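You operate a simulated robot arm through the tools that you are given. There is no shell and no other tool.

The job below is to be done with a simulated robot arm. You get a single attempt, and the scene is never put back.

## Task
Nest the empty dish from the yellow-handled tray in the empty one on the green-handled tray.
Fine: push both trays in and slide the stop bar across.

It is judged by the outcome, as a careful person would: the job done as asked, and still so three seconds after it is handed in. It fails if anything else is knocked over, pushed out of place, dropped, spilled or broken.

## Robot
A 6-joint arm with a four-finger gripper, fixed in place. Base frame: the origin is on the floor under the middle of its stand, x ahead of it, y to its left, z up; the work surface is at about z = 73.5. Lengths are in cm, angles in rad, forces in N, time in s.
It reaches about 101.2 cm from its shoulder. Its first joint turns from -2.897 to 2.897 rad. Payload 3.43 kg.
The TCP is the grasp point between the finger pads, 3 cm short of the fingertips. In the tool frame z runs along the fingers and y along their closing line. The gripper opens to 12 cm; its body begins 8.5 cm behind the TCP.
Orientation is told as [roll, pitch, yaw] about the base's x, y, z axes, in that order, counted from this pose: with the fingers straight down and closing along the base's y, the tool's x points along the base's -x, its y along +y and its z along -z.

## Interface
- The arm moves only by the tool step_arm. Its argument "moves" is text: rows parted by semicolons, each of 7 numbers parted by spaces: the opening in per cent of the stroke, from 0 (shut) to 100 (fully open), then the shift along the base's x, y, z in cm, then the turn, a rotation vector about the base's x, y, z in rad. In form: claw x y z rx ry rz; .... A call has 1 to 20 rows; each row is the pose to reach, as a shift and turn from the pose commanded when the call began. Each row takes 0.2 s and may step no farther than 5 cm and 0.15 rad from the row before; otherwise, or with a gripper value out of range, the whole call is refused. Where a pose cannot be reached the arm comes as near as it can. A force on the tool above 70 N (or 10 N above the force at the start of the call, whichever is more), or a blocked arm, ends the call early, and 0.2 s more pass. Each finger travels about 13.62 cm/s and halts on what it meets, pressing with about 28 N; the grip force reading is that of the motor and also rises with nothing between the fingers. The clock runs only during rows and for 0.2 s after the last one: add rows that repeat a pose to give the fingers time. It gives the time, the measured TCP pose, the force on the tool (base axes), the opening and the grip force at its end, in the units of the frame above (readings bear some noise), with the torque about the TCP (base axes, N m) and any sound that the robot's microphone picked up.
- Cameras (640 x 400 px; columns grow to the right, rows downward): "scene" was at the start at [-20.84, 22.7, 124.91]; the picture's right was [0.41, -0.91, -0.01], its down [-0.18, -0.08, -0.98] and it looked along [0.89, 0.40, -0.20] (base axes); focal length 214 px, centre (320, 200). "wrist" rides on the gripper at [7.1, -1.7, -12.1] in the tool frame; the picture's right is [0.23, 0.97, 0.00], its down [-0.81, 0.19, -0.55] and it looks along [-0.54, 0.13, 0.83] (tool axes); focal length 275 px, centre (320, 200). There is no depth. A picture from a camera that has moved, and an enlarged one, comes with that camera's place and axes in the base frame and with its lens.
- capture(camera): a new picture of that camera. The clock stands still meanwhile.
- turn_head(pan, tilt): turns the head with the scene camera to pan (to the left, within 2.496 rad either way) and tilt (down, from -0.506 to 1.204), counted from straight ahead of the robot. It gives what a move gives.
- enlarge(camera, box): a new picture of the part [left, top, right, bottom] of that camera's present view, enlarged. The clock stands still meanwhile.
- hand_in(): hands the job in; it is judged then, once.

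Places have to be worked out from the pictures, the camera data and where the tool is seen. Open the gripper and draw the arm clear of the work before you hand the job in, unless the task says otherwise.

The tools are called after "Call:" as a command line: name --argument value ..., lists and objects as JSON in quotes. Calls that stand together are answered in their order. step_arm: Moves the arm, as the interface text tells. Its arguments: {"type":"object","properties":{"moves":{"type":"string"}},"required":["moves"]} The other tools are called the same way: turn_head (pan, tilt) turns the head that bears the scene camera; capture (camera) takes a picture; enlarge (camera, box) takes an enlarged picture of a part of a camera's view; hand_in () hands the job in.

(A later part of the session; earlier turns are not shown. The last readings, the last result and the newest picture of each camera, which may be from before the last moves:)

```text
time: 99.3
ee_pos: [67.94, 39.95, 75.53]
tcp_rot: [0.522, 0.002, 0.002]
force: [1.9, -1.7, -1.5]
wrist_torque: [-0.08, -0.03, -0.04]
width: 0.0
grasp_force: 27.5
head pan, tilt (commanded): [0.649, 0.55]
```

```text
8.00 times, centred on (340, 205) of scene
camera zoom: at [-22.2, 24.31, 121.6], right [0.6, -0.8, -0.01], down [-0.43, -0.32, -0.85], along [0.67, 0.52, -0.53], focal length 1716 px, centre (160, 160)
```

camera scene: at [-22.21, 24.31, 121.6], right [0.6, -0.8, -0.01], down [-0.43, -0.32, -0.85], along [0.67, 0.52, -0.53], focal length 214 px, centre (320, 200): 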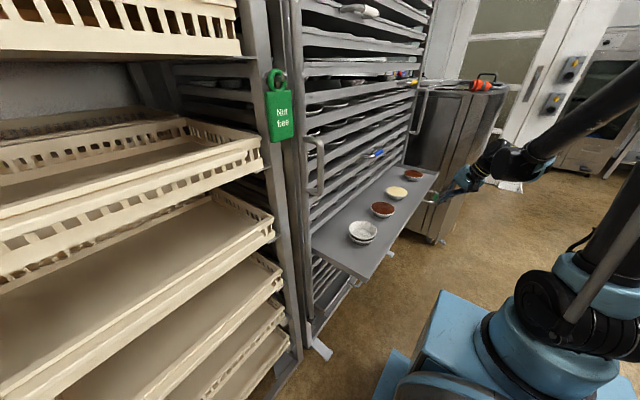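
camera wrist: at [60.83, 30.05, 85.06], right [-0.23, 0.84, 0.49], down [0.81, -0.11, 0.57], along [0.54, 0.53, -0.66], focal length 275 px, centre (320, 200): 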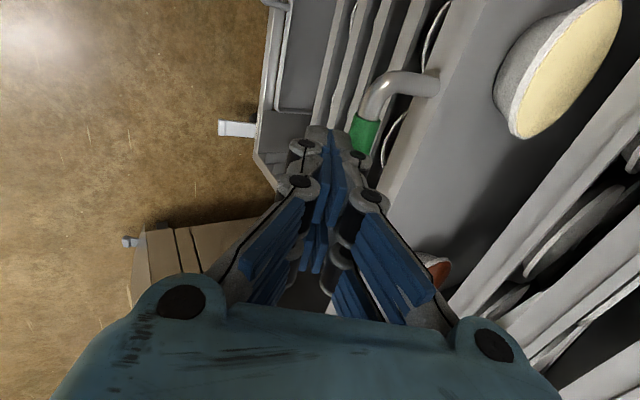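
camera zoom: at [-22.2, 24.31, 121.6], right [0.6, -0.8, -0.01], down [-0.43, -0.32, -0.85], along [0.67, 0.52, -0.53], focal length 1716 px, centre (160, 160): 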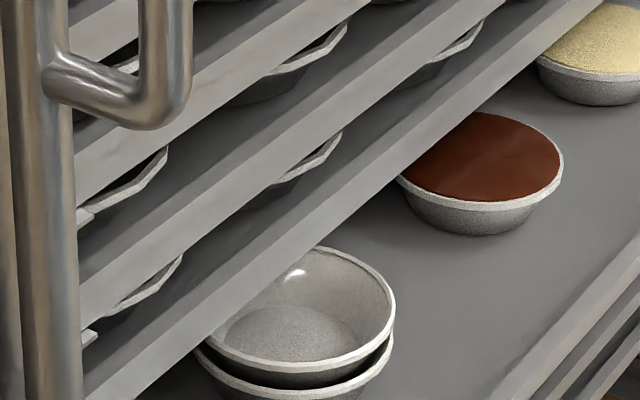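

The rear rim is sliding under the next tray without disturbance. Continue 3 cm and recheck.

Call:
step_arm --moves "0 0 0.3 0 0 0 0; 0 0 0.8 0 0 0 0; 0 0 1.3 0 0 0 0; 0 0 1.8 0 0 0 0; 0 0 2.3 0 0 0 0; 0 0 2.7 0 0 0 0; 0 0 3 0 0 0 0; 0 0 3 0 0 0 0"

Call:
enlarge --camera "scene" --box '[300, 180, 380, 230]'

Call:
capture --camera "scene"

```text
time: 101.1
ee_pos: [67.93, 43.1, 75.41]
tcp_rot: [0.521, 0.003, 0.002]
force: [-0.4, -1.5, -0.6]
wrist_torque: [-0.02, -0.01, -0.01]
width: 0.0
grasp_force: 27.8
head pan, tilt (commanded): [0.649, 0.55]
```

```text
8.00 times, centred on (340, 205) of scene
camera zoom: at [-22.21, 24.31, 121.59], right [0.6, -0.8, -0.01], down [-0.43, -0.32, -0.85], along [0.67, 0.52, -0.53], focal length 1716 px, centre (160, 160)
```

zoom: 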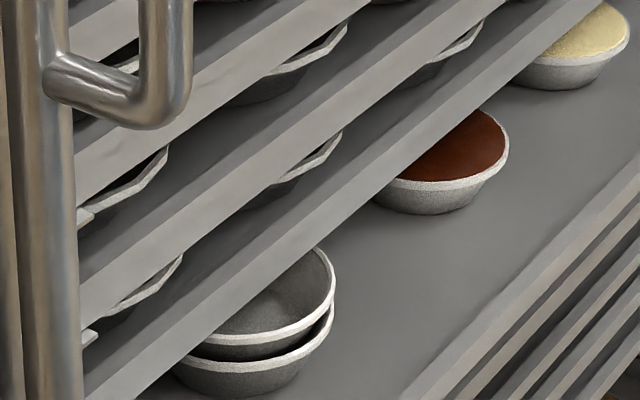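

```text
taken
camera scene: at [-22.21, 24.31, 121.59], right [0.6, -0.8, -0.01], down [-0.43, -0.32, -0.85], along [0.67, 0.52, -0.53], focal length 214 px, centre (320, 200)
```

scene: 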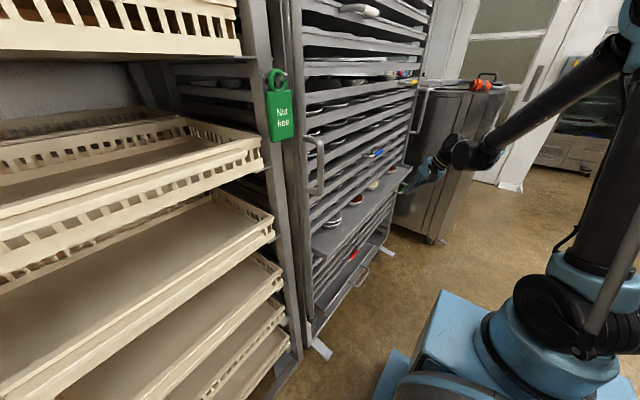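

The stack passes under freely. About 5 cm remain; I'll push 4.5 cm and check flushness.

Call:
step_arm --moves "0 0 0.3 0 0 0 0; 0 0 0.8 0 0 0 0; 0 0 1.4 0 0 0 0; 0 0 2 0 0 0 0; 0 0 2.6 0 0 0 0; 0 0 3.2 0 0 0 0; 0 0 3.7 0 0 0 0; 0 0 4.2 0 0 0 0; 0 0 4.5 0 0 0 0; 0 0 4.5 0 0 0 0"

Call:
enlarge --camera "scene" --box '[300, 160, 420, 235]'

Call:
capture --camera "wrist"

```text
time: 103.3
ee_pos: [68.03, 47.31, 75.44]
tcp_rot: [0.522, 0.002, 0.0]
force: [1.6, -2.1, 0.4]
wrist_torque: [0.0, -0.03, -0.04]
width: 0.01
grasp_force: 27.7
head pan, tilt (commanded): [0.649, 0.55]
```

```text
5.33 times, centred on (360, 198) of scene
camera zoom: at [-22.21, 24.31, 121.59], right [0.6, -0.8, -0.01], down [-0.43, -0.32, -0.85], along [0.67, 0.52, -0.53], focal length 1144 px, centre (107, 213)
```

zoom: 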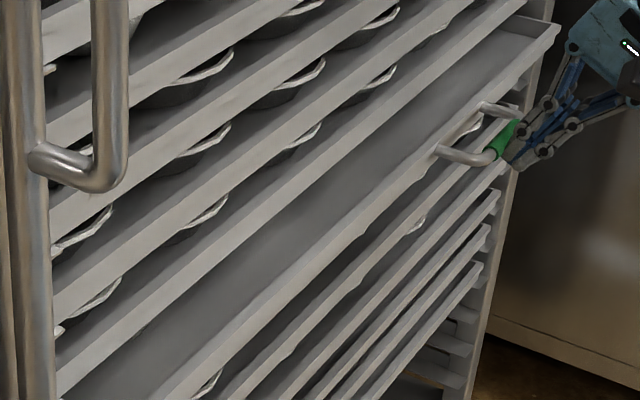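

```text
taken
camera wrist: at [60.95, 39.97, 85.13], right [-0.23, 0.84, 0.48], down [0.81, -0.11, 0.57], along [0.54, 0.53, -0.66], focal length 275 px, centre (320, 200)
```

wrist: 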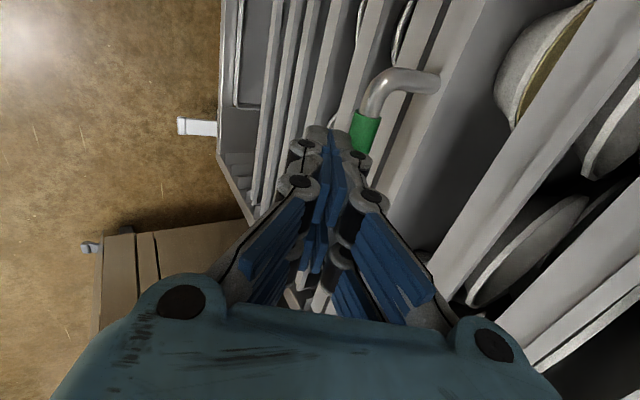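

The green tray's front still protrudes slightly. I'll push 1 cm more and compare.

Call:
step_arm --moves "0 0 0.3 0 0 0 0; 0 0 0.6 0 0 0 0; 0 0 0.9 0 0 0 0; 0 0 1.0 0 0 0 0; 0 0 1.0 0 0 0 0"

Call:
enlarge --camera "scene" --box '[350, 150, 430, 200]'

Call:
enlarge --camera "scene" --box '[300, 190, 380, 240]'

```text
time: 104.5
ee_pos: [67.92, 48.45, 75.46]
tcp_rot: [0.522, 0.003, 0.002]
force: [-1.2, -1.6, -0.1]
wrist_torque: [0.0, -0.03, -0.01]
width: 0.01
grasp_force: 28.8
head pan, tilt (commanded): [0.649, 0.55]
```

```text
8.00 times, centred on (390, 175) of scene
camera zoom: at [-22.21, 24.31, 121.59], right [0.6, -0.8, -0.01], down [-0.43, -0.32, -0.85], along [0.67, 0.52, -0.53], focal length 1716 px, centre (-240, 400)
```

zoom: 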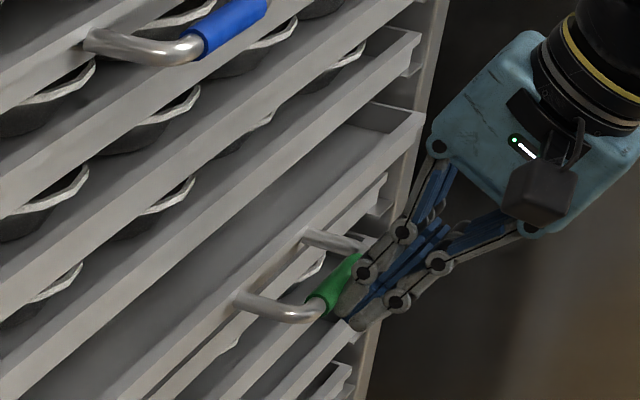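

```text
8.00 times, centred on (340, 215) of scene
camera zoom: at [-22.21, 24.31, 121.59], right [0.6, -0.8, -0.01], down [-0.43, -0.32, -0.85], along [0.67, 0.52, -0.53], focal length 1716 px, centre (160, 80)
```

zoom: 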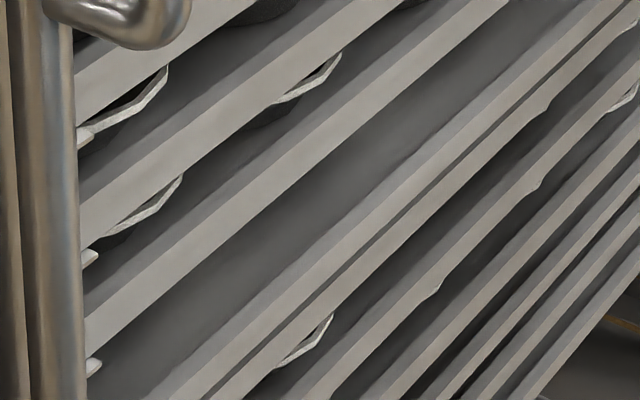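

Comparing corner positions with the trays above and below, about 1.5–2 cm remains. Pushing another 1.2 cm.

Call:
step_arm --moves "0 0 0.3 0 0 0 0; 0 0 0.6 0 0 0 0; 0 0 0.9 0 0 0 0; 0 0 1.2 0 0 0 0; 0 0 1.2 0 0 0 0"

Call:
enlarge --camera "scene" --box '[350, 150, 430, 200]'

Call:
capture --camera "wrist"

```text
time: 105.7
ee_pos: [67.94, 49.53, 75.56]
tcp_rot: [0.521, 0.003, 0.004]
force: [1.5, -1.8, -2.0]
wrist_torque: [-0.09, 0.04, -0.01]
width: 0.01
grasp_force: 27.4
head pan, tilt (commanded): [0.649, 0.55]
```

```text
8.00 times, centred on (390, 175) of scene
camera zoom: at [-22.2, 24.31, 121.59], right [0.6, -0.8, -0.01], down [-0.43, -0.32, -0.85], along [0.67, 0.52, -0.53], focal length 1716 px, centre (-240, 400)
```

zoom: 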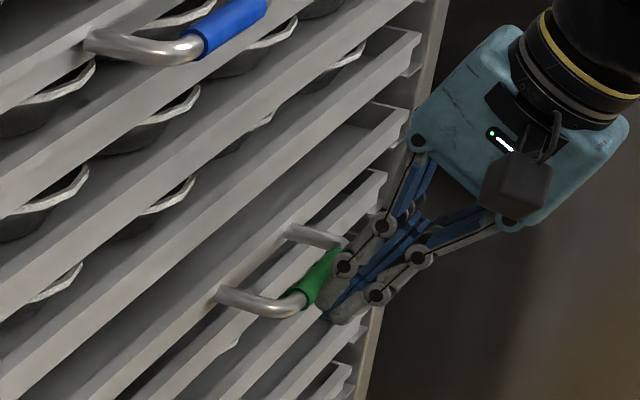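

```text
taken
camera wrist: at [60.89, 42.17, 85.19], right [-0.23, 0.84, 0.49], down [0.81, -0.11, 0.57], along [0.54, 0.53, -0.66], focal length 275 px, centre (320, 200)
```

wrist: 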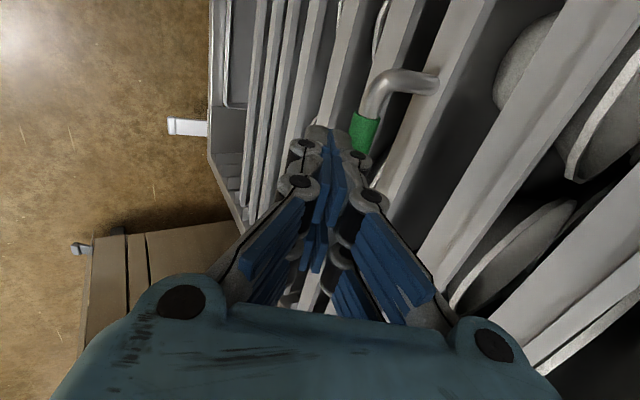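

Almost flush – about 0.3–0.4 cm left. One last small push.

Call:
step_arm --moves "0 0 0.2 0 0 0 0; 0 0 0.45 0 0 0 0; 0 0 0.45 0 0 0 0"

Call:
enlarge --camera "scene" --box '[350, 150, 430, 200]'

Call:
enlarge --camera "scene" --box '[300, 190, 380, 240]'

```text
time: 106.5
ee_pos: [67.95, 49.81, 75.53]
tcp_rot: [0.519, 0.001, 0.001]
force: [1.2, -17.7, -2.1]
wrist_torque: [-0.31, -0.02, -0.09]
width: 0.0
grasp_force: 28.0
head pan, tilt (commanded): [0.649, 0.55]
```

```text
8.00 times, centred on (390, 175) of scene
camera zoom: at [-22.19, 24.28, 121.6], right [0.6, -0.8, -0.01], down [-0.43, -0.32, -0.85], along [0.67, 0.52, -0.53], focal length 1716 px, centre (-240, 400)
```

zoom: 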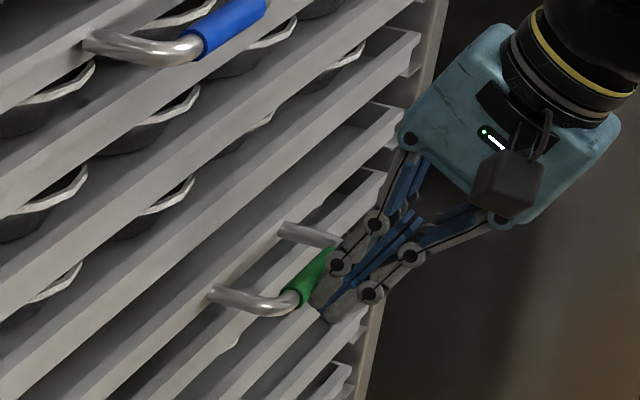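

```text
8.00 times, centred on (340, 215) of scene
camera zoom: at [-22.19, 24.28, 121.6], right [0.6, -0.8, -0.01], down [-0.43, -0.32, -0.85], along [0.67, 0.52, -0.53], focal length 1716 px, centre (160, 80)
```

zoom: 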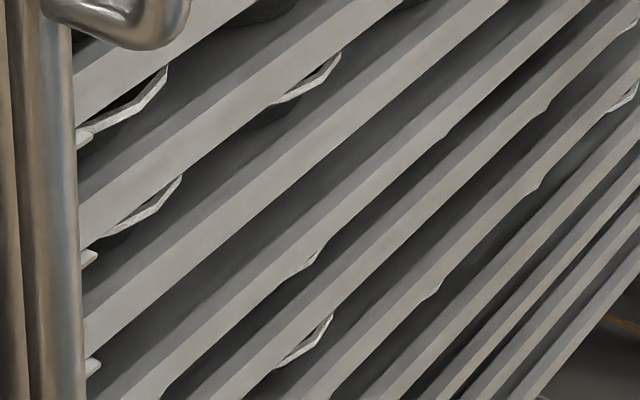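

A 17 N resistance shows the green tray has reached its end stop. I'll back the hand away and check flushness of both trays in the standard view.

Call:
step_arm --moves "0 0 -1 0 0 0 0; 0 0 -4 1 0 0 0; 0 0 -8 3 0 0 0; 0 0 -12 5 0 0 0; 0 0 -16 7 0 0 0; 0 0 -20 9 0 0 0; 0 0 -20 9 0 0 0"

Call:
turn_head --pan 0.5 --tilt 0.3

Call:
capture --camera "scene"

Call:
enlarge --camera "scene" --box '[240, 130, 400, 230]'

Call:
enlarge --camera "scene" --box '[320, 140, 400, 190]'

Call:
enlarge --camera "scene" --box '[320, 180, 400, 230]'

```text
time: 108.1
ee_pos: [68.33, 30.11, 84.64]
tcp_rot: [0.522, 0.003, 0.002]
force: [0.8, 0.0, -0.8]
wrist_torque: [0.01, 0.0, -0.03]
width: 0.02
grasp_force: 28.0
head pan, tilt (commanded): [0.649, 0.55]
```

```text
time: 108.9
ee_pos: [68.24, 29.9, 84.55]
tcp_rot: [0.522, 0.002, 0.002]
force: [-0.3, 0.3, -0.2]
wrist_torque: [-0.02, -0.01, -0.03]
width: 0.01
grasp_force: 28.0
head pan, tilt (commanded): [0.499, 0.3]
```

```text
taken
camera scene: at [-21.14, 23.35, 123.87], right [0.48, -0.88, -0.01], down [-0.27, -0.14, -0.95], along [0.83, 0.46, -0.31], focal length 214 px, centre (320, 200)
```

scene: 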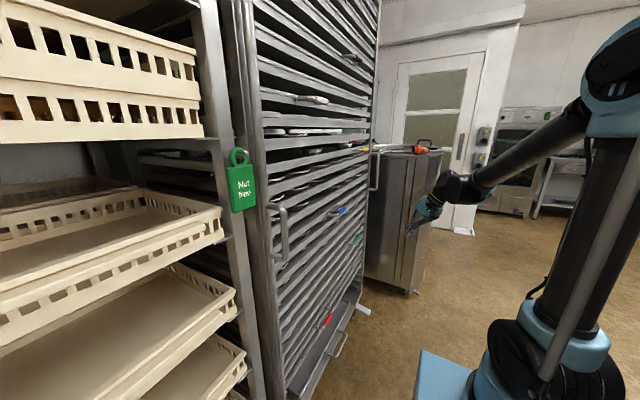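

```text
4.00 times, centred on (320, 180) of scene
camera zoom: at [-21.14, 23.35, 123.87], right [0.48, -0.88, -0.01], down [-0.27, -0.14, -0.95], along [0.83, 0.46, -0.31], focal length 858 px, centre (320, 280)
```

zoom: 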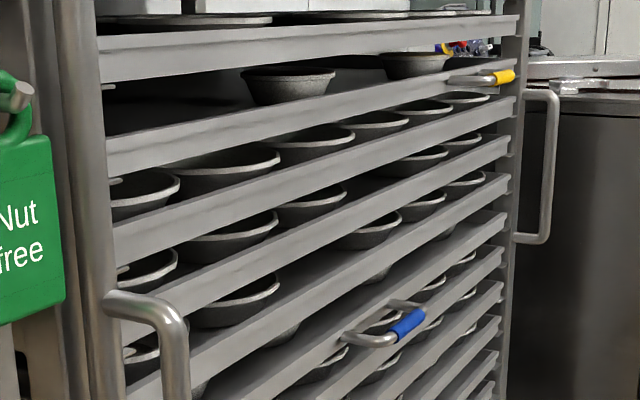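

```text
8.00 times, centred on (360, 165) of scene
camera zoom: at [-21.14, 23.35, 123.87], right [0.48, -0.88, -0.01], down [-0.27, -0.14, -0.95], along [0.83, 0.46, -0.31], focal length 1716 px, centre (0, 480)
```

zoom: 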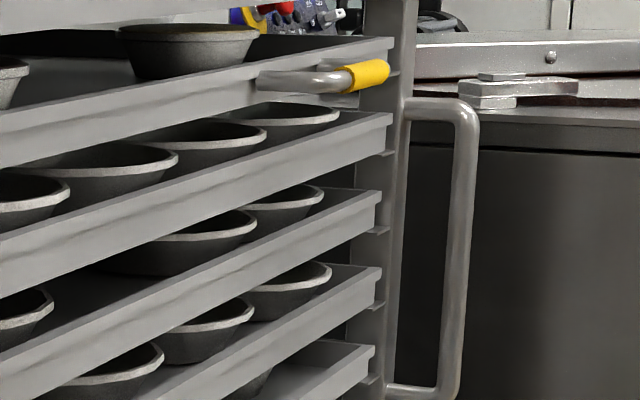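

```text
8.00 times, centred on (360, 205) of scene
camera zoom: at [-21.14, 23.35, 123.87], right [0.48, -0.88, -0.01], down [-0.27, -0.14, -0.95], along [0.83, 0.46, -0.31], focal length 1716 px, centre (0, 160)
```

zoom: 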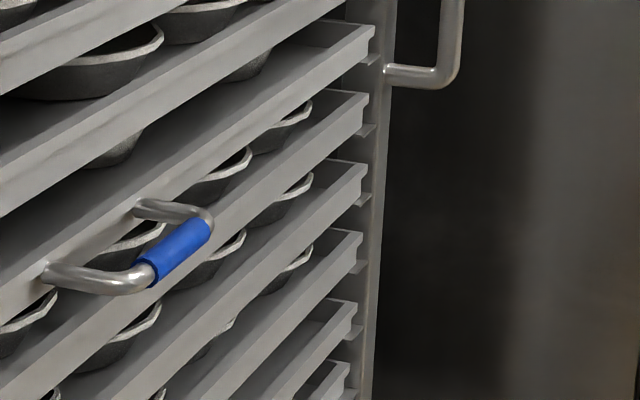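

All trays vary by a few millimetres; green sits at its stop. To be sure the yellow tray is also fully in, I'll give its handle a gentle push to its stop with the closed hand.

Call:
step_arm --moves "0 0.6 0 4 0 0 0; 0 1.2 0 8 0 0 0; 0 1.8 0 12 0 0 0; 0 2.4 0 16 0 0 0; 0 3 0.5 20 0 0 0; 0 3.6 1 24 0 0 0; 0 4.2 2 28 0 0 0; 0 4.8 4 31.5 0 0 0; 0 4.8 8 32.3 0 0 0; 0 4.8 12 32.3 0 0 0; 0 4.8 15 32.3 0 0 0; 0 4.8 15 32.3 0 0 0"

Call:
capture --camera "wrist"

Call:
enlarge --camera "scene" --box '[320, 120, 440, 195]'

```text
time: 111.5
ee_pos: [73.01, 45.12, 117.0]
tcp_rot: [0.523, 0.001, 0.001]
force: [0.1, 0.5, 0.0]
wrist_torque: [0.0, 0.0, -0.03]
width: 0.0
grasp_force: 28.2
head pan, tilt (commanded): [0.499, 0.3]
```

```text
taken
camera wrist: at [65.94, 37.67, 126.58], right [-0.23, 0.84, 0.48], down [0.81, -0.11, 0.57], along [0.54, 0.53, -0.66], focal length 275 px, centre (320, 200)
```

wrist: 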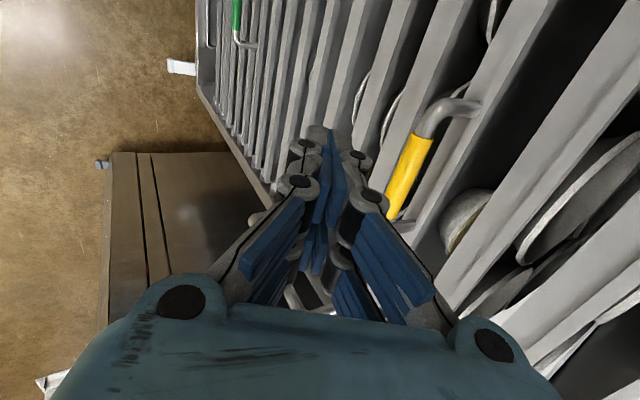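

```text
5.33 times, centred on (380, 158) of scene
camera zoom: at [-21.14, 23.35, 123.88], right [0.48, -0.88, -0.01], down [-0.27, -0.14, -0.95], along [0.83, 0.46, -0.31], focal length 1144 px, centre (0, 427)
```

zoom: 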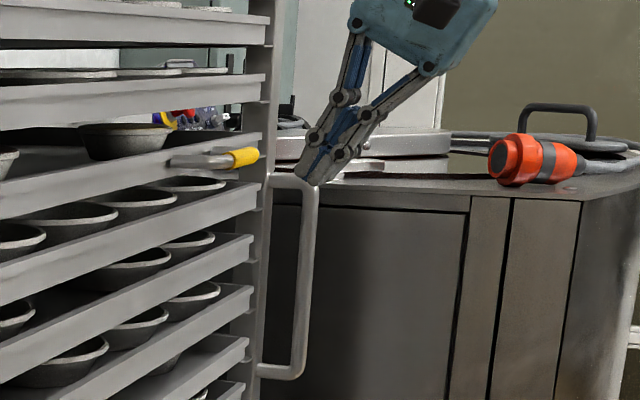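

The hand is about 4 cm short of the yellow bar at the right height. I'll advance and then push gently in small steps, watching the force.

Call:
step_arm --moves "0 0 1.2 0 0 0 0; 0 0 2.4 0 0 0 0; 0 0 3.2 0 0 0 0; 0 0 3.7 0 0 0 0; 0 0 4.1 0 0 0 0; 0 0 4.1 0 0 0 0"

Call:
step_arm --moves "0 0 0.2 0 0 0 0; 0 0 0.35 0 0 0 0; 0 0 0.35 0 0 0 0"

Call:
enlarge --camera "scene" --box '[320, 140, 400, 190]'

```text
time: 112.9
ee_pos: [72.83, 49.14, 116.74]
tcp_rot: [0.521, 0.001, 0.001]
force: [0.2, 1.5, -0.3]
wrist_torque: [0.0, 0.01, -0.01]
width: 0.0
grasp_force: 27.8
head pan, tilt (commanded): [0.499, 0.3]
```

```text
time: 113.7
ee_pos: [72.84, 49.49, 116.94]
tcp_rot: [0.522, 0.002, 0.002]
force: [0.5, -0.8, -0.3]
wrist_torque: [0.02, -0.03, 0.01]
width: 0.02
grasp_force: 28.7
head pan, tilt (commanded): [0.499, 0.3]
```

```text
8.00 times, centred on (360, 165) of scene
camera zoom: at [-21.14, 23.36, 123.88], right [0.48, -0.88, -0.01], down [-0.27, -0.14, -0.95], along [0.83, 0.46, -0.31], focal length 1716 px, centre (0, 480)
```

zoom: 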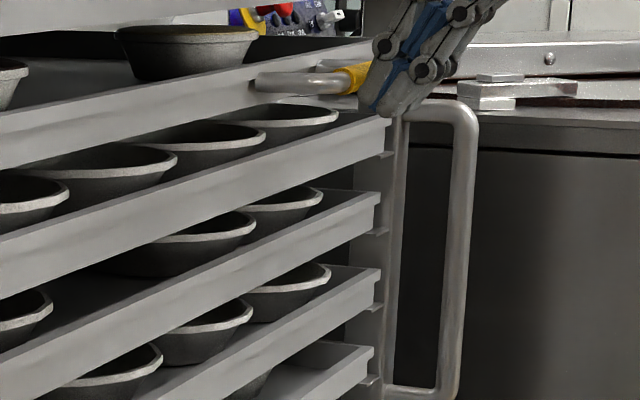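

Contact is near; continue in 0.2–0.3 cm steps up to the same depth at which the green tray stopped.

Call:
step_arm --moves "0 0 0.2 0 0 0 0; 0 0 0.3 0 0 0 0; 0 0 0.3 0 0 0 0"

Call:
step_arm --moves "0 0 0.15 0 0 0 0; 0 0 0.3 0 0 0 0; 0 0 0.3 0 0 0 0"

```text
time: 114.5
ee_pos: [72.94, 49.77, 116.89]
tcp_rot: [0.521, 0.001, 0.001]
force: [0.8, 0.4, 0.2]
wrist_torque: [0.03, 0.02, -0.01]
width: 0.0
grasp_force: 28.0
head pan, tilt (commanded): [0.499, 0.3]
```

```text
time: 115.3
ee_pos: [72.88, 50.01, 116.96]
tcp_rot: [0.523, 0.002, 0.002]
force: [-0.3, -1.8, -0.1]
wrist_torque: [0.01, 0.02, 0.0]
width: 0.0
grasp_force: 28.1
head pan, tilt (commanded): [0.499, 0.3]
```

Call:
step_arm --moves "0 0 0.15 0 0 0 0; 0 0 0.3 0 0 0 0; 0 0 0.3 0 0 0 0"

Call:
capture --camera "wrist"

Call:
enlarge --camera "scene" --box '[320, 140, 400, 190]'

```text
time: 116.1
ee_pos: [72.93, 50.04, 116.89]
tcp_rot: [0.519, 0.001, 0.002]
force: [-15.5, -47.7, -32.0]
wrist_torque: [-1.14, 0.23, 0.25]
width: 0.0
grasp_force: 28.0
head pan, tilt (commanded): [0.499, 0.3]
```

```text
taken
camera wrist: at [65.79, 42.77, 126.53], right [-0.23, 0.84, 0.48], down [0.81, -0.11, 0.57], along [0.54, 0.52, -0.66], focal length 275 px, centre (320, 200)
```

wrist: 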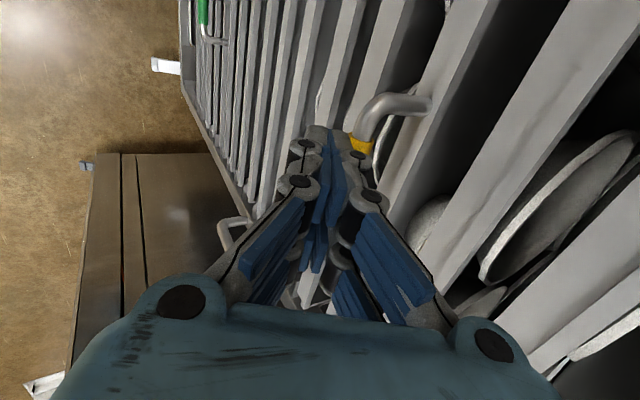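

```text
8.00 times, centred on (360, 165) of scene
camera zoom: at [-21.12, 23.22, 123.91], right [0.48, -0.88, -0.01], down [-0.27, -0.14, -0.95], along [0.83, 0.46, -0.31], focal length 1716 px, centre (0, 480)
```

zoom: 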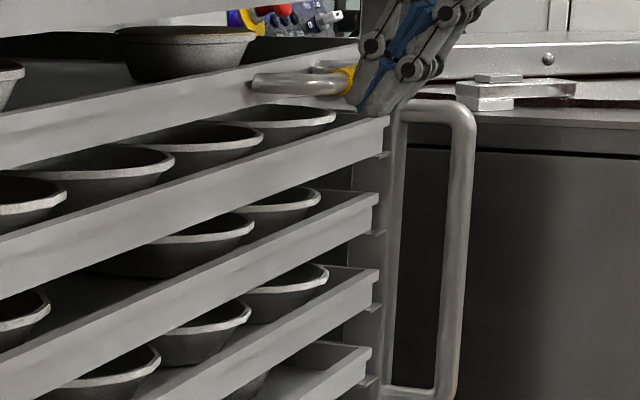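

The yellow tray has hit its stop (−47 N at the end), so both trays are fully in. I'll back off and swing the hand over to look at the stop bar and its D-handle on the left.

Call:
step_arm --moves "0 0 -2 0 0 0 0; 0 0 -6 0 0 0 0; 0 0 -10 0 0 0 0; 10 -4 -13 0 0.0057 -0.0759 0.121; 20 -8 -15 0 0.0114 -0.1517 0.242; 30 -12 -17 0 0.0171 -0.2276 0.3631; 40 -16 -18 0.5 0.0228 -0.3035 0.4841; 50 -20 -19 0.5 0.0285 -0.3794 0.6051; 60 -24 -20 0.5 0.0343 -0.4552 0.7261; 60 -28 -21 1 0.04 -0.5311 0.8471; 60 -32 -22 1 0.0457 -0.607 0.9681; 60 -36 -23 1 0.0514 -0.6829 1.0892; 60 -40 -24 1 0.0571 -0.7587 1.2102; 60 -44 -25 1 0.0628 -0.8346 1.3312; 60 -48 -25 1 0.0628 -0.8346 1.3312; 60 -48 -25 1 0.0628 -0.8346 1.3312"

Call:
capture --camera "wrist"

Call:
capture --camera "scene"

```text
time: 119.5
ee_pos: [25.23, 25.67, 117.86]
tcp_rot: [0.001, -0.602, 1.574]
force: [1.4, -0.5, 0.6]
wrist_torque: [-0.01, -0.02, 0.0]
width: 7.19
grasp_force: 0.0
head pan, tilt (commanded): [0.499, 0.3]
```

```text
taken
camera wrist: at [26.94, 13.0, 123.76], right [-0.97, -0.19, -0.13], down [-0.19, 0.35, 0.92], along [-0.13, 0.92, -0.38], focal length 275 px, centre (320, 200)
```

wrist: 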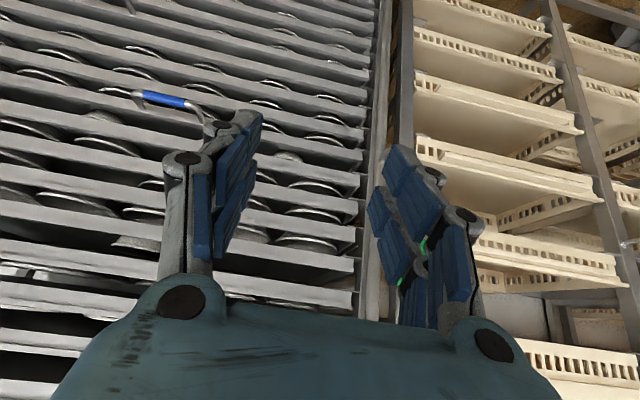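

```text
taken
camera scene: at [-21.15, 23.34, 123.88], right [0.48, -0.88, -0.01], down [-0.27, -0.14, -0.95], along [0.83, 0.46, -0.31], focal length 214 px, centre (320, 200)
```

scene: 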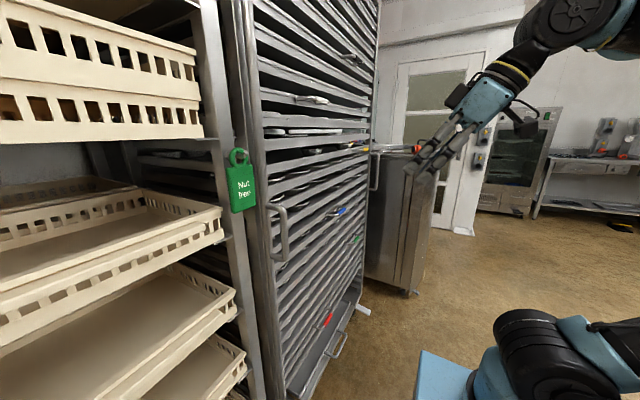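

I'll enlarge the wrist view around the rack's left edge to find the stop bar and its D-handle.

Call:
enlarge --camera "wrist" --box '[310, 0, 470, 160]'

Call:
enlarge --camera "wrist" --box '[310, 120, 430, 330]'

Call:
enlarge --camera "scene" --box '[220, 170, 320, 290]'

```text
2.50 times, centred on (390, 80) of wrist
camera zoom: at [26.94, 13.0, 123.76], right [-0.97, -0.19, -0.13], down [-0.19, 0.35, 0.92], along [-0.13, 0.92, -0.38], focal length 688 px, centre (145, 500)
```

zoom: 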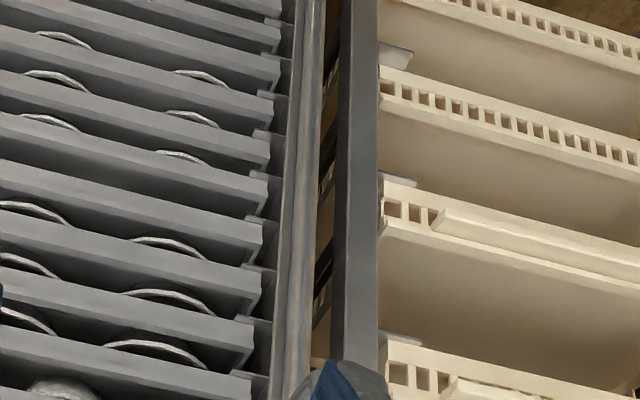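

```text
1.90 times, centred on (370, 225) of wrist
camera zoom: at [26.94, 13.0, 123.76], right [-0.97, -0.19, -0.13], down [-0.19, 0.35, 0.92], along [-0.13, 0.92, -0.38], focal length 524 px, centre (225, 152)
```

zoom: 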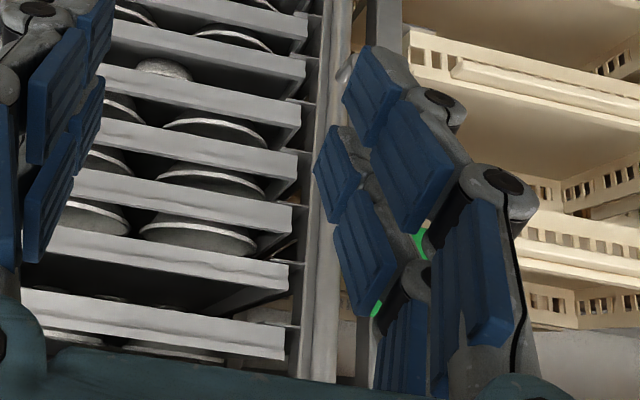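

```text
3.33 times, centred on (270, 230) of scene
camera zoom: at [-21.15, 23.34, 123.88], right [0.48, -0.88, -0.01], down [-0.27, -0.14, -0.95], along [0.83, 0.46, -0.31], focal length 715 px, centre (487, 100)
```

zoom: 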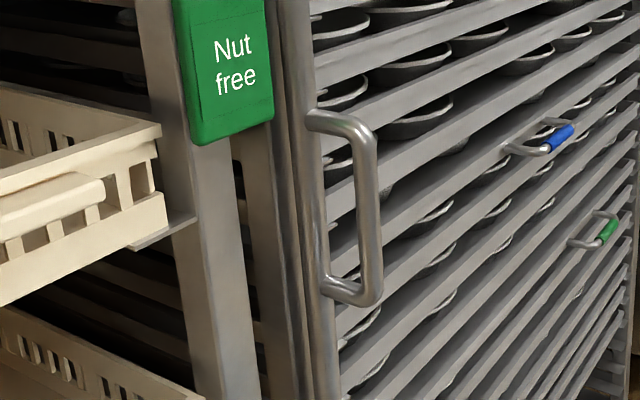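

The right jaw hides the D-handle; opening the gripper fully will reveal it.

Call:
step_arm --moves "80 0 0 -2 0 0 0; 100 0 0 -4 0 0 0; 100 0 0 -6 0 0 0; 100 0 0 -6 0 0 0"

Call:
capture --camera "wrist"

Call:
enlarge --camera "wrist" --box '[320, 0, 440, 120]'

Call:
enlarge --camera "wrist" --box '[320, 100, 440, 220]'

```text
time: 120.5
ee_pos: [25.22, 25.58, 111.93]
tcp_rot: [0.004, -0.603, 1.57]
force: [-0.3, 0.4, 0.0]
wrist_torque: [0.02, -0.04, 0.02]
width: 12.01
grasp_force: 0.1
head pan, tilt (commanded): [0.499, 0.3]
```

```text
taken
camera wrist: at [26.92, 12.95, 117.75], right [-0.97, -0.19, -0.13], down [-0.19, 0.35, 0.92], along [-0.13, 0.92, -0.38], focal length 275 px, centre (320, 200)
```

wrist: 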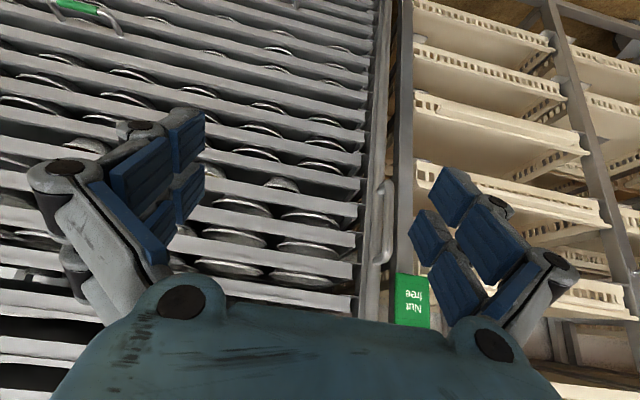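

```text
3.33 times, centred on (380, 60) of wrist
camera zoom: at [26.92, 12.95, 117.75], right [-0.97, -0.19, -0.13], down [-0.19, 0.35, 0.92], along [-0.13, 0.92, -0.38], focal length 918 px, centre (120, 667)
```

zoom: 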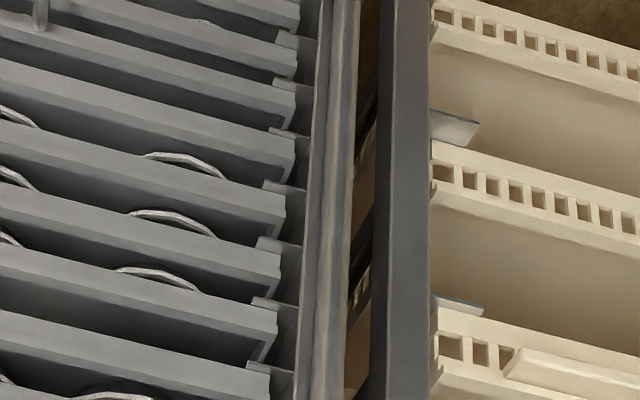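

```text
3.33 times, centred on (380, 160) of wrist
camera zoom: at [26.92, 12.95, 117.75], right [-0.97, -0.19, -0.13], down [-0.19, 0.35, 0.92], along [-0.13, 0.92, -0.38], focal length 918 px, centre (120, 333)
```

zoom: 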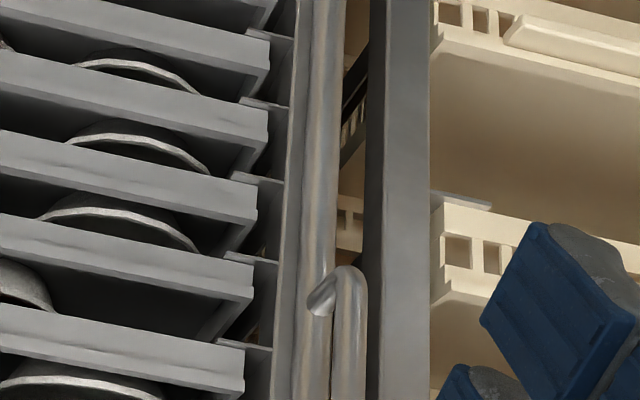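

The stop bar tube is at (11.1, 54.2) and its D-handle's vertical grip at (11.1, 49.9), z≈97.5–108.5; the "Nut free" tag is at (5, 54, 114), so I must keep clear of it. I'll approach the D-handle with the closing line along x, stopping ~8 cm short.

Call:
step_arm --moves "80 -2.3 3.2 -0.2 0 0 0; 60 -4.6 6.4 -0.4 0 0 0; 45 -7 9.6 -0.6 0 0 0; 45 -9.4 12.8 -0.9 0 0 0; 45 -11.8 16 -1.2 0 0 0; 45 -14.1 19.2 -1.5 0 0 0; 45 -14.1 19.2 -1.5 0 0 0"

Call:
capture --camera "wrist"

Call:
capture --camera "scene"

```text
time: 122.1
ee_pos: [10.66, 44.66, 110.52]
tcp_rot: [0.002, -0.599, 1.571]
force: [0.2, 0.3, 0.2]
wrist_torque: [0.0, 0.0, -0.02]
width: 5.4
grasp_force: 0.1
head pan, tilt (commanded): [0.499, 0.3]
```

```text
taken
camera wrist: at [12.43, 32.02, 116.4], right [-0.97, -0.19, -0.13], down [-0.19, 0.36, 0.91], along [-0.13, 0.91, -0.38], focal length 275 px, centre (320, 200)
```

wrist: 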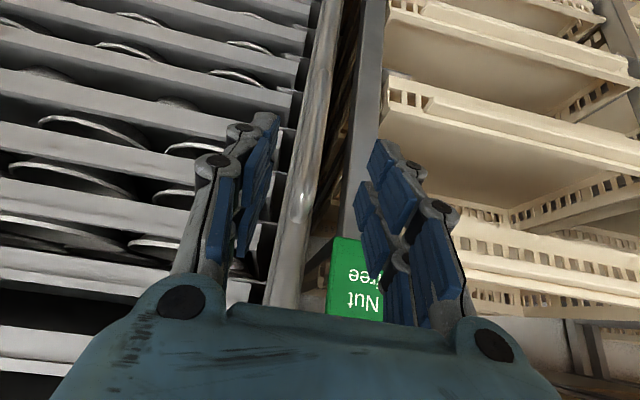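

```text
taken
camera scene: at [-21.15, 23.35, 123.87], right [0.48, -0.88, -0.01], down [-0.27, -0.14, -0.95], along [0.83, 0.46, -0.31], focal length 214 px, centre (320, 200)
```

scene: 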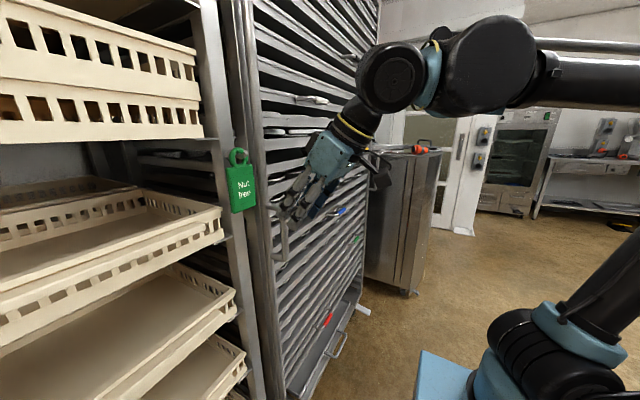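

I'll zoom in on the wrist and scene views to see the D-handle relative to the jaws.

Call:
enlarge --camera "wrist" --box '[220, 60, 400, 240]'

Call:
enlarge --camera "scene" --box '[220, 150, 380, 275]'

```text
2.22 times, centred on (310, 150) of wrist
camera zoom: at [12.43, 32.02, 116.4], right [-0.97, -0.19, -0.13], down [-0.19, 0.36, 0.91], along [-0.13, 0.91, -0.38], focal length 612 px, centre (342, 311)
```

zoom: 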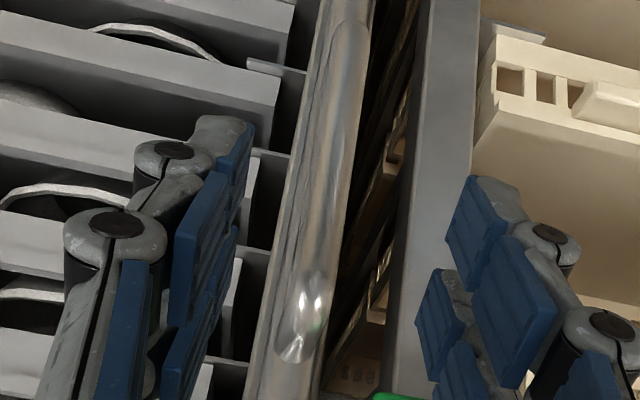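

```text
3.20 times, centred on (300, 212) of scene
camera zoom: at [-21.15, 23.35, 123.87], right [0.48, -0.88, -0.01], down [-0.27, -0.14, -0.95], along [0.83, 0.46, -0.31], focal length 686 px, centre (384, 160)
```

zoom: 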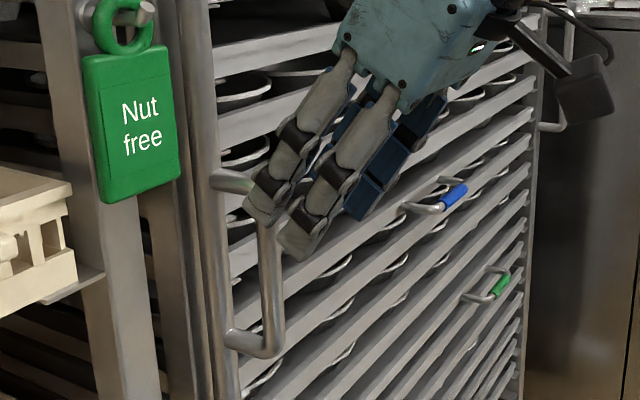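

The D-handle's vertical grip lies between the jaws at x≈11.1. I'll shift x +0.4 and advance along the tool axis onto it.

Call:
step_arm --moves "45 0.4 0.6 -0.9 0 0 0; 45 0.4 1.6 -2.3 0 0 0; 45 0.4 2.6 -3.8 0 0 0; 45 0.4 3.6 -5.2 0 0 0; 45 0.4 4.5 -6.6 0 0 0; 45 0.4 4.5 -6.6 0 0 0"

Call:
capture --camera "wrist"

Call:
enlarge --camera "scene" --box '[220, 150, 380, 275]'

```text
time: 123.5
ee_pos: [11.17, 49.22, 103.78]
tcp_rot: [0.003, -0.6, 1.571]
force: [0.4, -0.5, -0.1]
wrist_torque: [-0.01, -0.02, -0.04]
width: 5.38
grasp_force: 0.0
head pan, tilt (commanded): [0.499, 0.3]
```

```text
taken
camera wrist: at [12.82, 36.57, 109.75], right [-0.97, -0.19, -0.13], down [-0.19, 0.36, 0.91], along [-0.13, 0.91, -0.38], focal length 275 px, centre (320, 200)
```

wrist: 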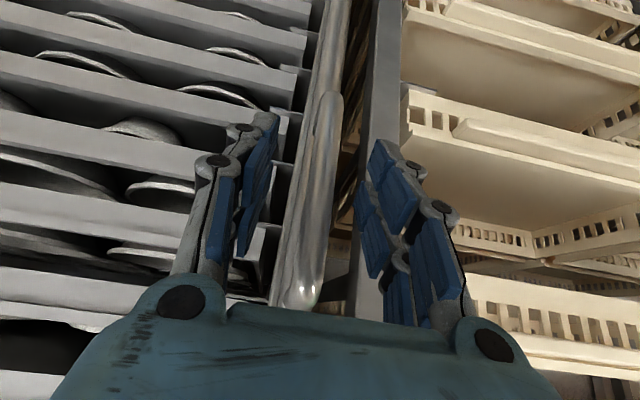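

```text
3.20 times, centred on (300, 212) of scene
camera zoom: at [-21.15, 23.35, 123.87], right [0.48, -0.88, -0.01], down [-0.27, -0.14, -0.95], along [0.83, 0.46, -0.31], focal length 686 px, centre (384, 160)
```

zoom: 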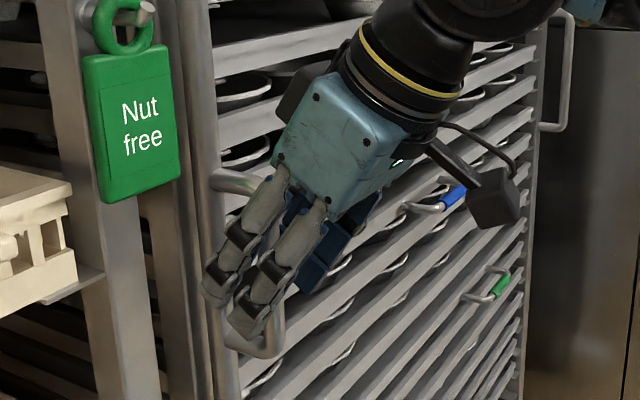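

The D-handle is centred between the jaws. Closing on it gradually.

Call:
step_arm --moves "35 0 0 0 0 0 0; 25 0 0 0 0 0 0; 18 0 0 0 0 0 0; 12 0 0 0 0 0 0; 8 0 0 0 0 0 0; 5 0 0 0 0 0 0; 5 0 0 0 0 0 0"

Call:
capture --camera "wrist"

Call:
enlarge --camera "scene" --box '[220, 150, 380, 275]'

```text
time: 125.1
ee_pos: [11.08, 49.21, 103.76]
tcp_rot: [0.003, -0.598, 1.57]
force: [-2.2, 0.7, -3.7]
wrist_torque: [0.13, 0.05, 0.0]
width: 1.44
grasp_force: 45.3
head pan, tilt (commanded): [0.499, 0.3]
```

```text
taken
camera wrist: at [12.81, 36.56, 109.76], right [-0.97, -0.19, -0.13], down [-0.19, 0.36, 0.91], along [-0.13, 0.91, -0.38], focal length 275 px, centre (320, 200)
```

wrist: 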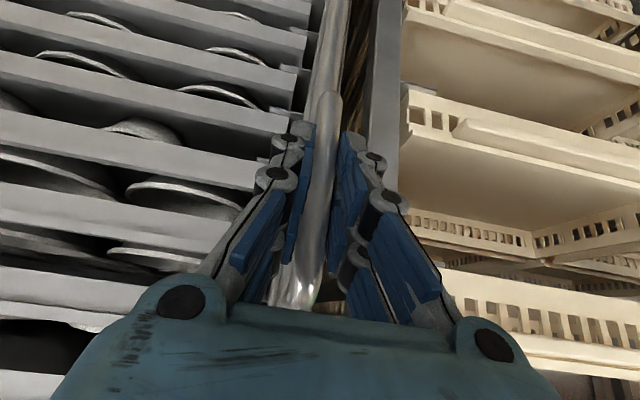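

```text
3.20 times, centred on (300, 212) of scene
camera zoom: at [-21.16, 23.36, 123.87], right [0.48, -0.88, -0.01], down [-0.27, -0.14, -0.95], along [0.83, 0.46, -0.31], focal length 686 px, centre (384, 160)
```

zoom: 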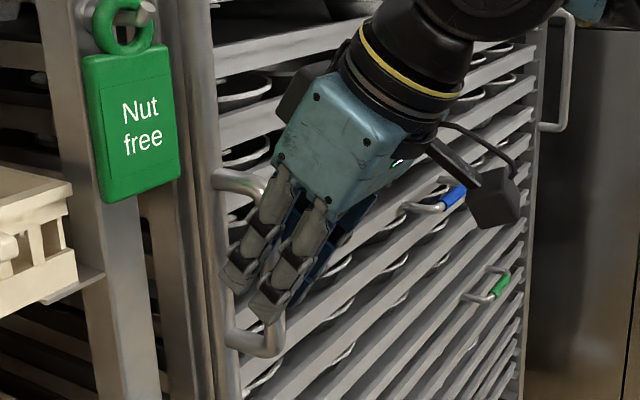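

Gripped (width 1.4 cm, small side load). Now a test slide of 2 cm in +x.

Call:
step_arm --moves "3 0.3 0 0 0 0 0; 3 0.7 0 0 0 0 0; 3 1.2 0 0 0 0 0; 3 1.6 0 0 0 0 0; 3 2 0 0 0 0 0; 3 2 0 0 0 0 0"

Call:
capture --camera "wrist"

Call:
capture --camera "scene"

```text
time: 126.5
ee_pos: [13.0, 49.17, 103.83]
tcp_rot: [0.002, -0.6, 1.571]
force: [-2.7, 12.0, 22.6]
wrist_torque: [0.42, 0.14, 0.03]
width: 1.43
grasp_force: 44.9
head pan, tilt (commanded): [0.499, 0.3]
```

```text
taken
camera wrist: at [14.82, 36.47, 109.75], right [-0.97, -0.19, -0.13], down [-0.19, 0.36, 0.91], along [-0.13, 0.91, -0.38], focal length 275 px, centre (320, 200)
```

wrist: 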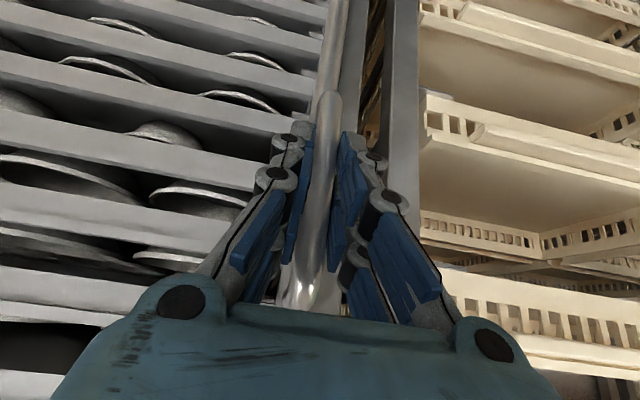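

```text
taken
camera scene: at [-21.18, 23.34, 123.87], right [0.48, -0.88, -0.01], down [-0.27, -0.14, -0.95], along [0.83, 0.46, -0.31], focal length 214 px, centre (320, 200)
```

scene: 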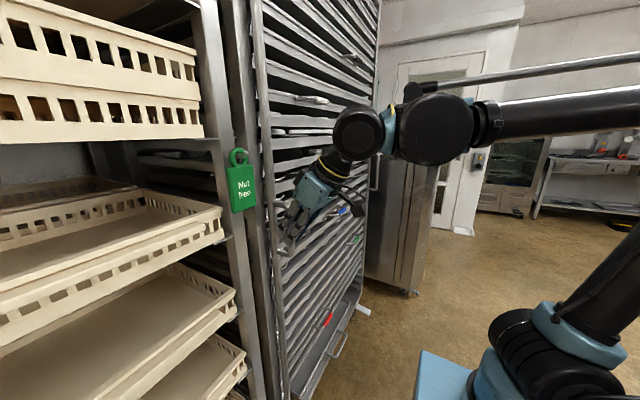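

The bar slides with almost no resistance. I'll continue in +x, trimming small y/z loads, and watch for an end stop or the white handle (left end x≈26.5).

Call:
step_arm --moves "3 0.4 0.04 0.08 0 0 0; 3 1 0.05 0.1 0 0 0; 3 1.6 0.05 0.1 0 0 0; 3 2.2 0.05 0.1 0 0 0; 3 2.8 0.05 0.1 0 0 0; 3 3.4 0.05 0.1 0 0 0; 3 4 0.05 0.1 0 0 0; 3 4 0.05 0.1 0 0 0"

Call:
capture --camera "scene"

Call:
enlarge --camera "scene" --box '[230, 60, 390, 185]'

```text
time: 128.3
ee_pos: [16.94, 49.16, 103.95]
tcp_rot: [0.005, -0.6, 1.571]
force: [-34.6, 1.1, -34.4]
wrist_torque: [-0.1, 0.76, 0.17]
width: 1.45
grasp_force: 45.1
head pan, tilt (commanded): [0.499, 0.3]
```

```text
taken
camera scene: at [-21.29, 23.42, 123.83], right [0.48, -0.88, -0.01], down [-0.27, -0.14, -0.95], along [0.83, 0.46, -0.31], focal length 214 px, centre (320, 200)
```

scene: 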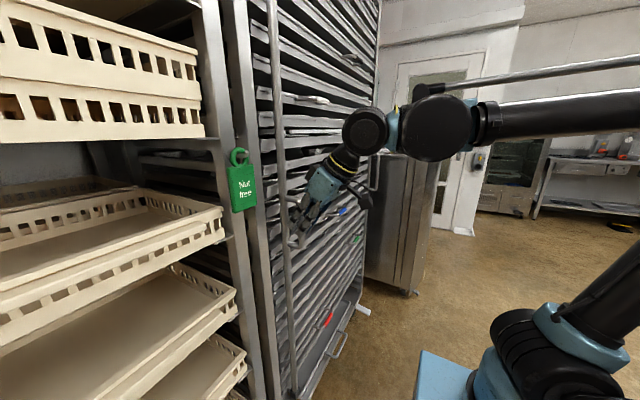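

```text
3.20 times, centred on (310, 122) of scene
camera zoom: at [-21.29, 23.42, 123.83], right [0.48, -0.88, -0.01], down [-0.27, -0.14, -0.95], along [0.83, 0.46, -0.31], focal length 686 px, centre (352, 448)
```

zoom: 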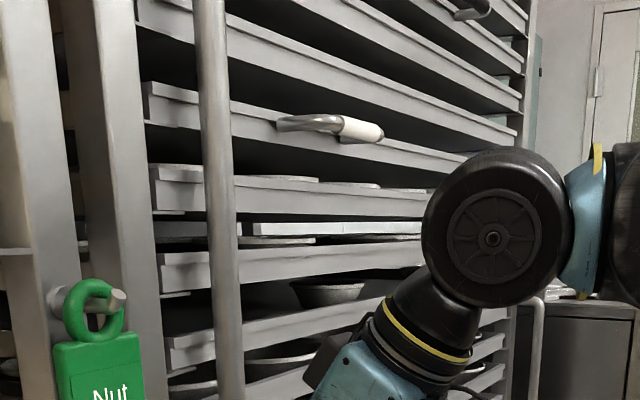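

Now −35 N in x and in z; part may be grip misalignment. I'll trim z by −0.06 and hold to see whether the x resistance remains.

Call:
step_arm --moves "3 0 0 -0.06 0 0 0; 3 0 0 -0.06 0 0 0; 3 0 0 -0.06 0 0 0"

Call:
capture --camera "wrist"

```text
time: 129.1
ee_pos: [16.91, 49.21, 103.98]
tcp_rot: [0.001, -0.599, 1.572]
force: [-33.9, -5.1, 10.8]
wrist_torque: [-0.96, 0.91, 0.2]
width: 1.45
grasp_force: 44.8
head pan, tilt (commanded): [0.499, 0.3]
```

```text
taken
camera wrist: at [18.78, 36.47, 109.89], right [-0.97, -0.19, -0.13], down [-0.19, 0.36, 0.91], along [-0.13, 0.91, -0.38], focal length 275 px, centre (320, 200)
```

wrist: 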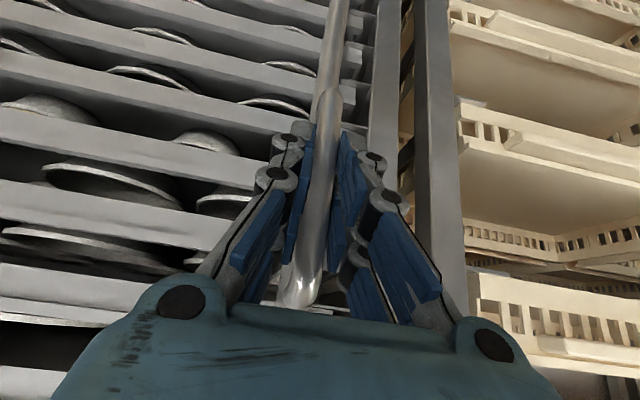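

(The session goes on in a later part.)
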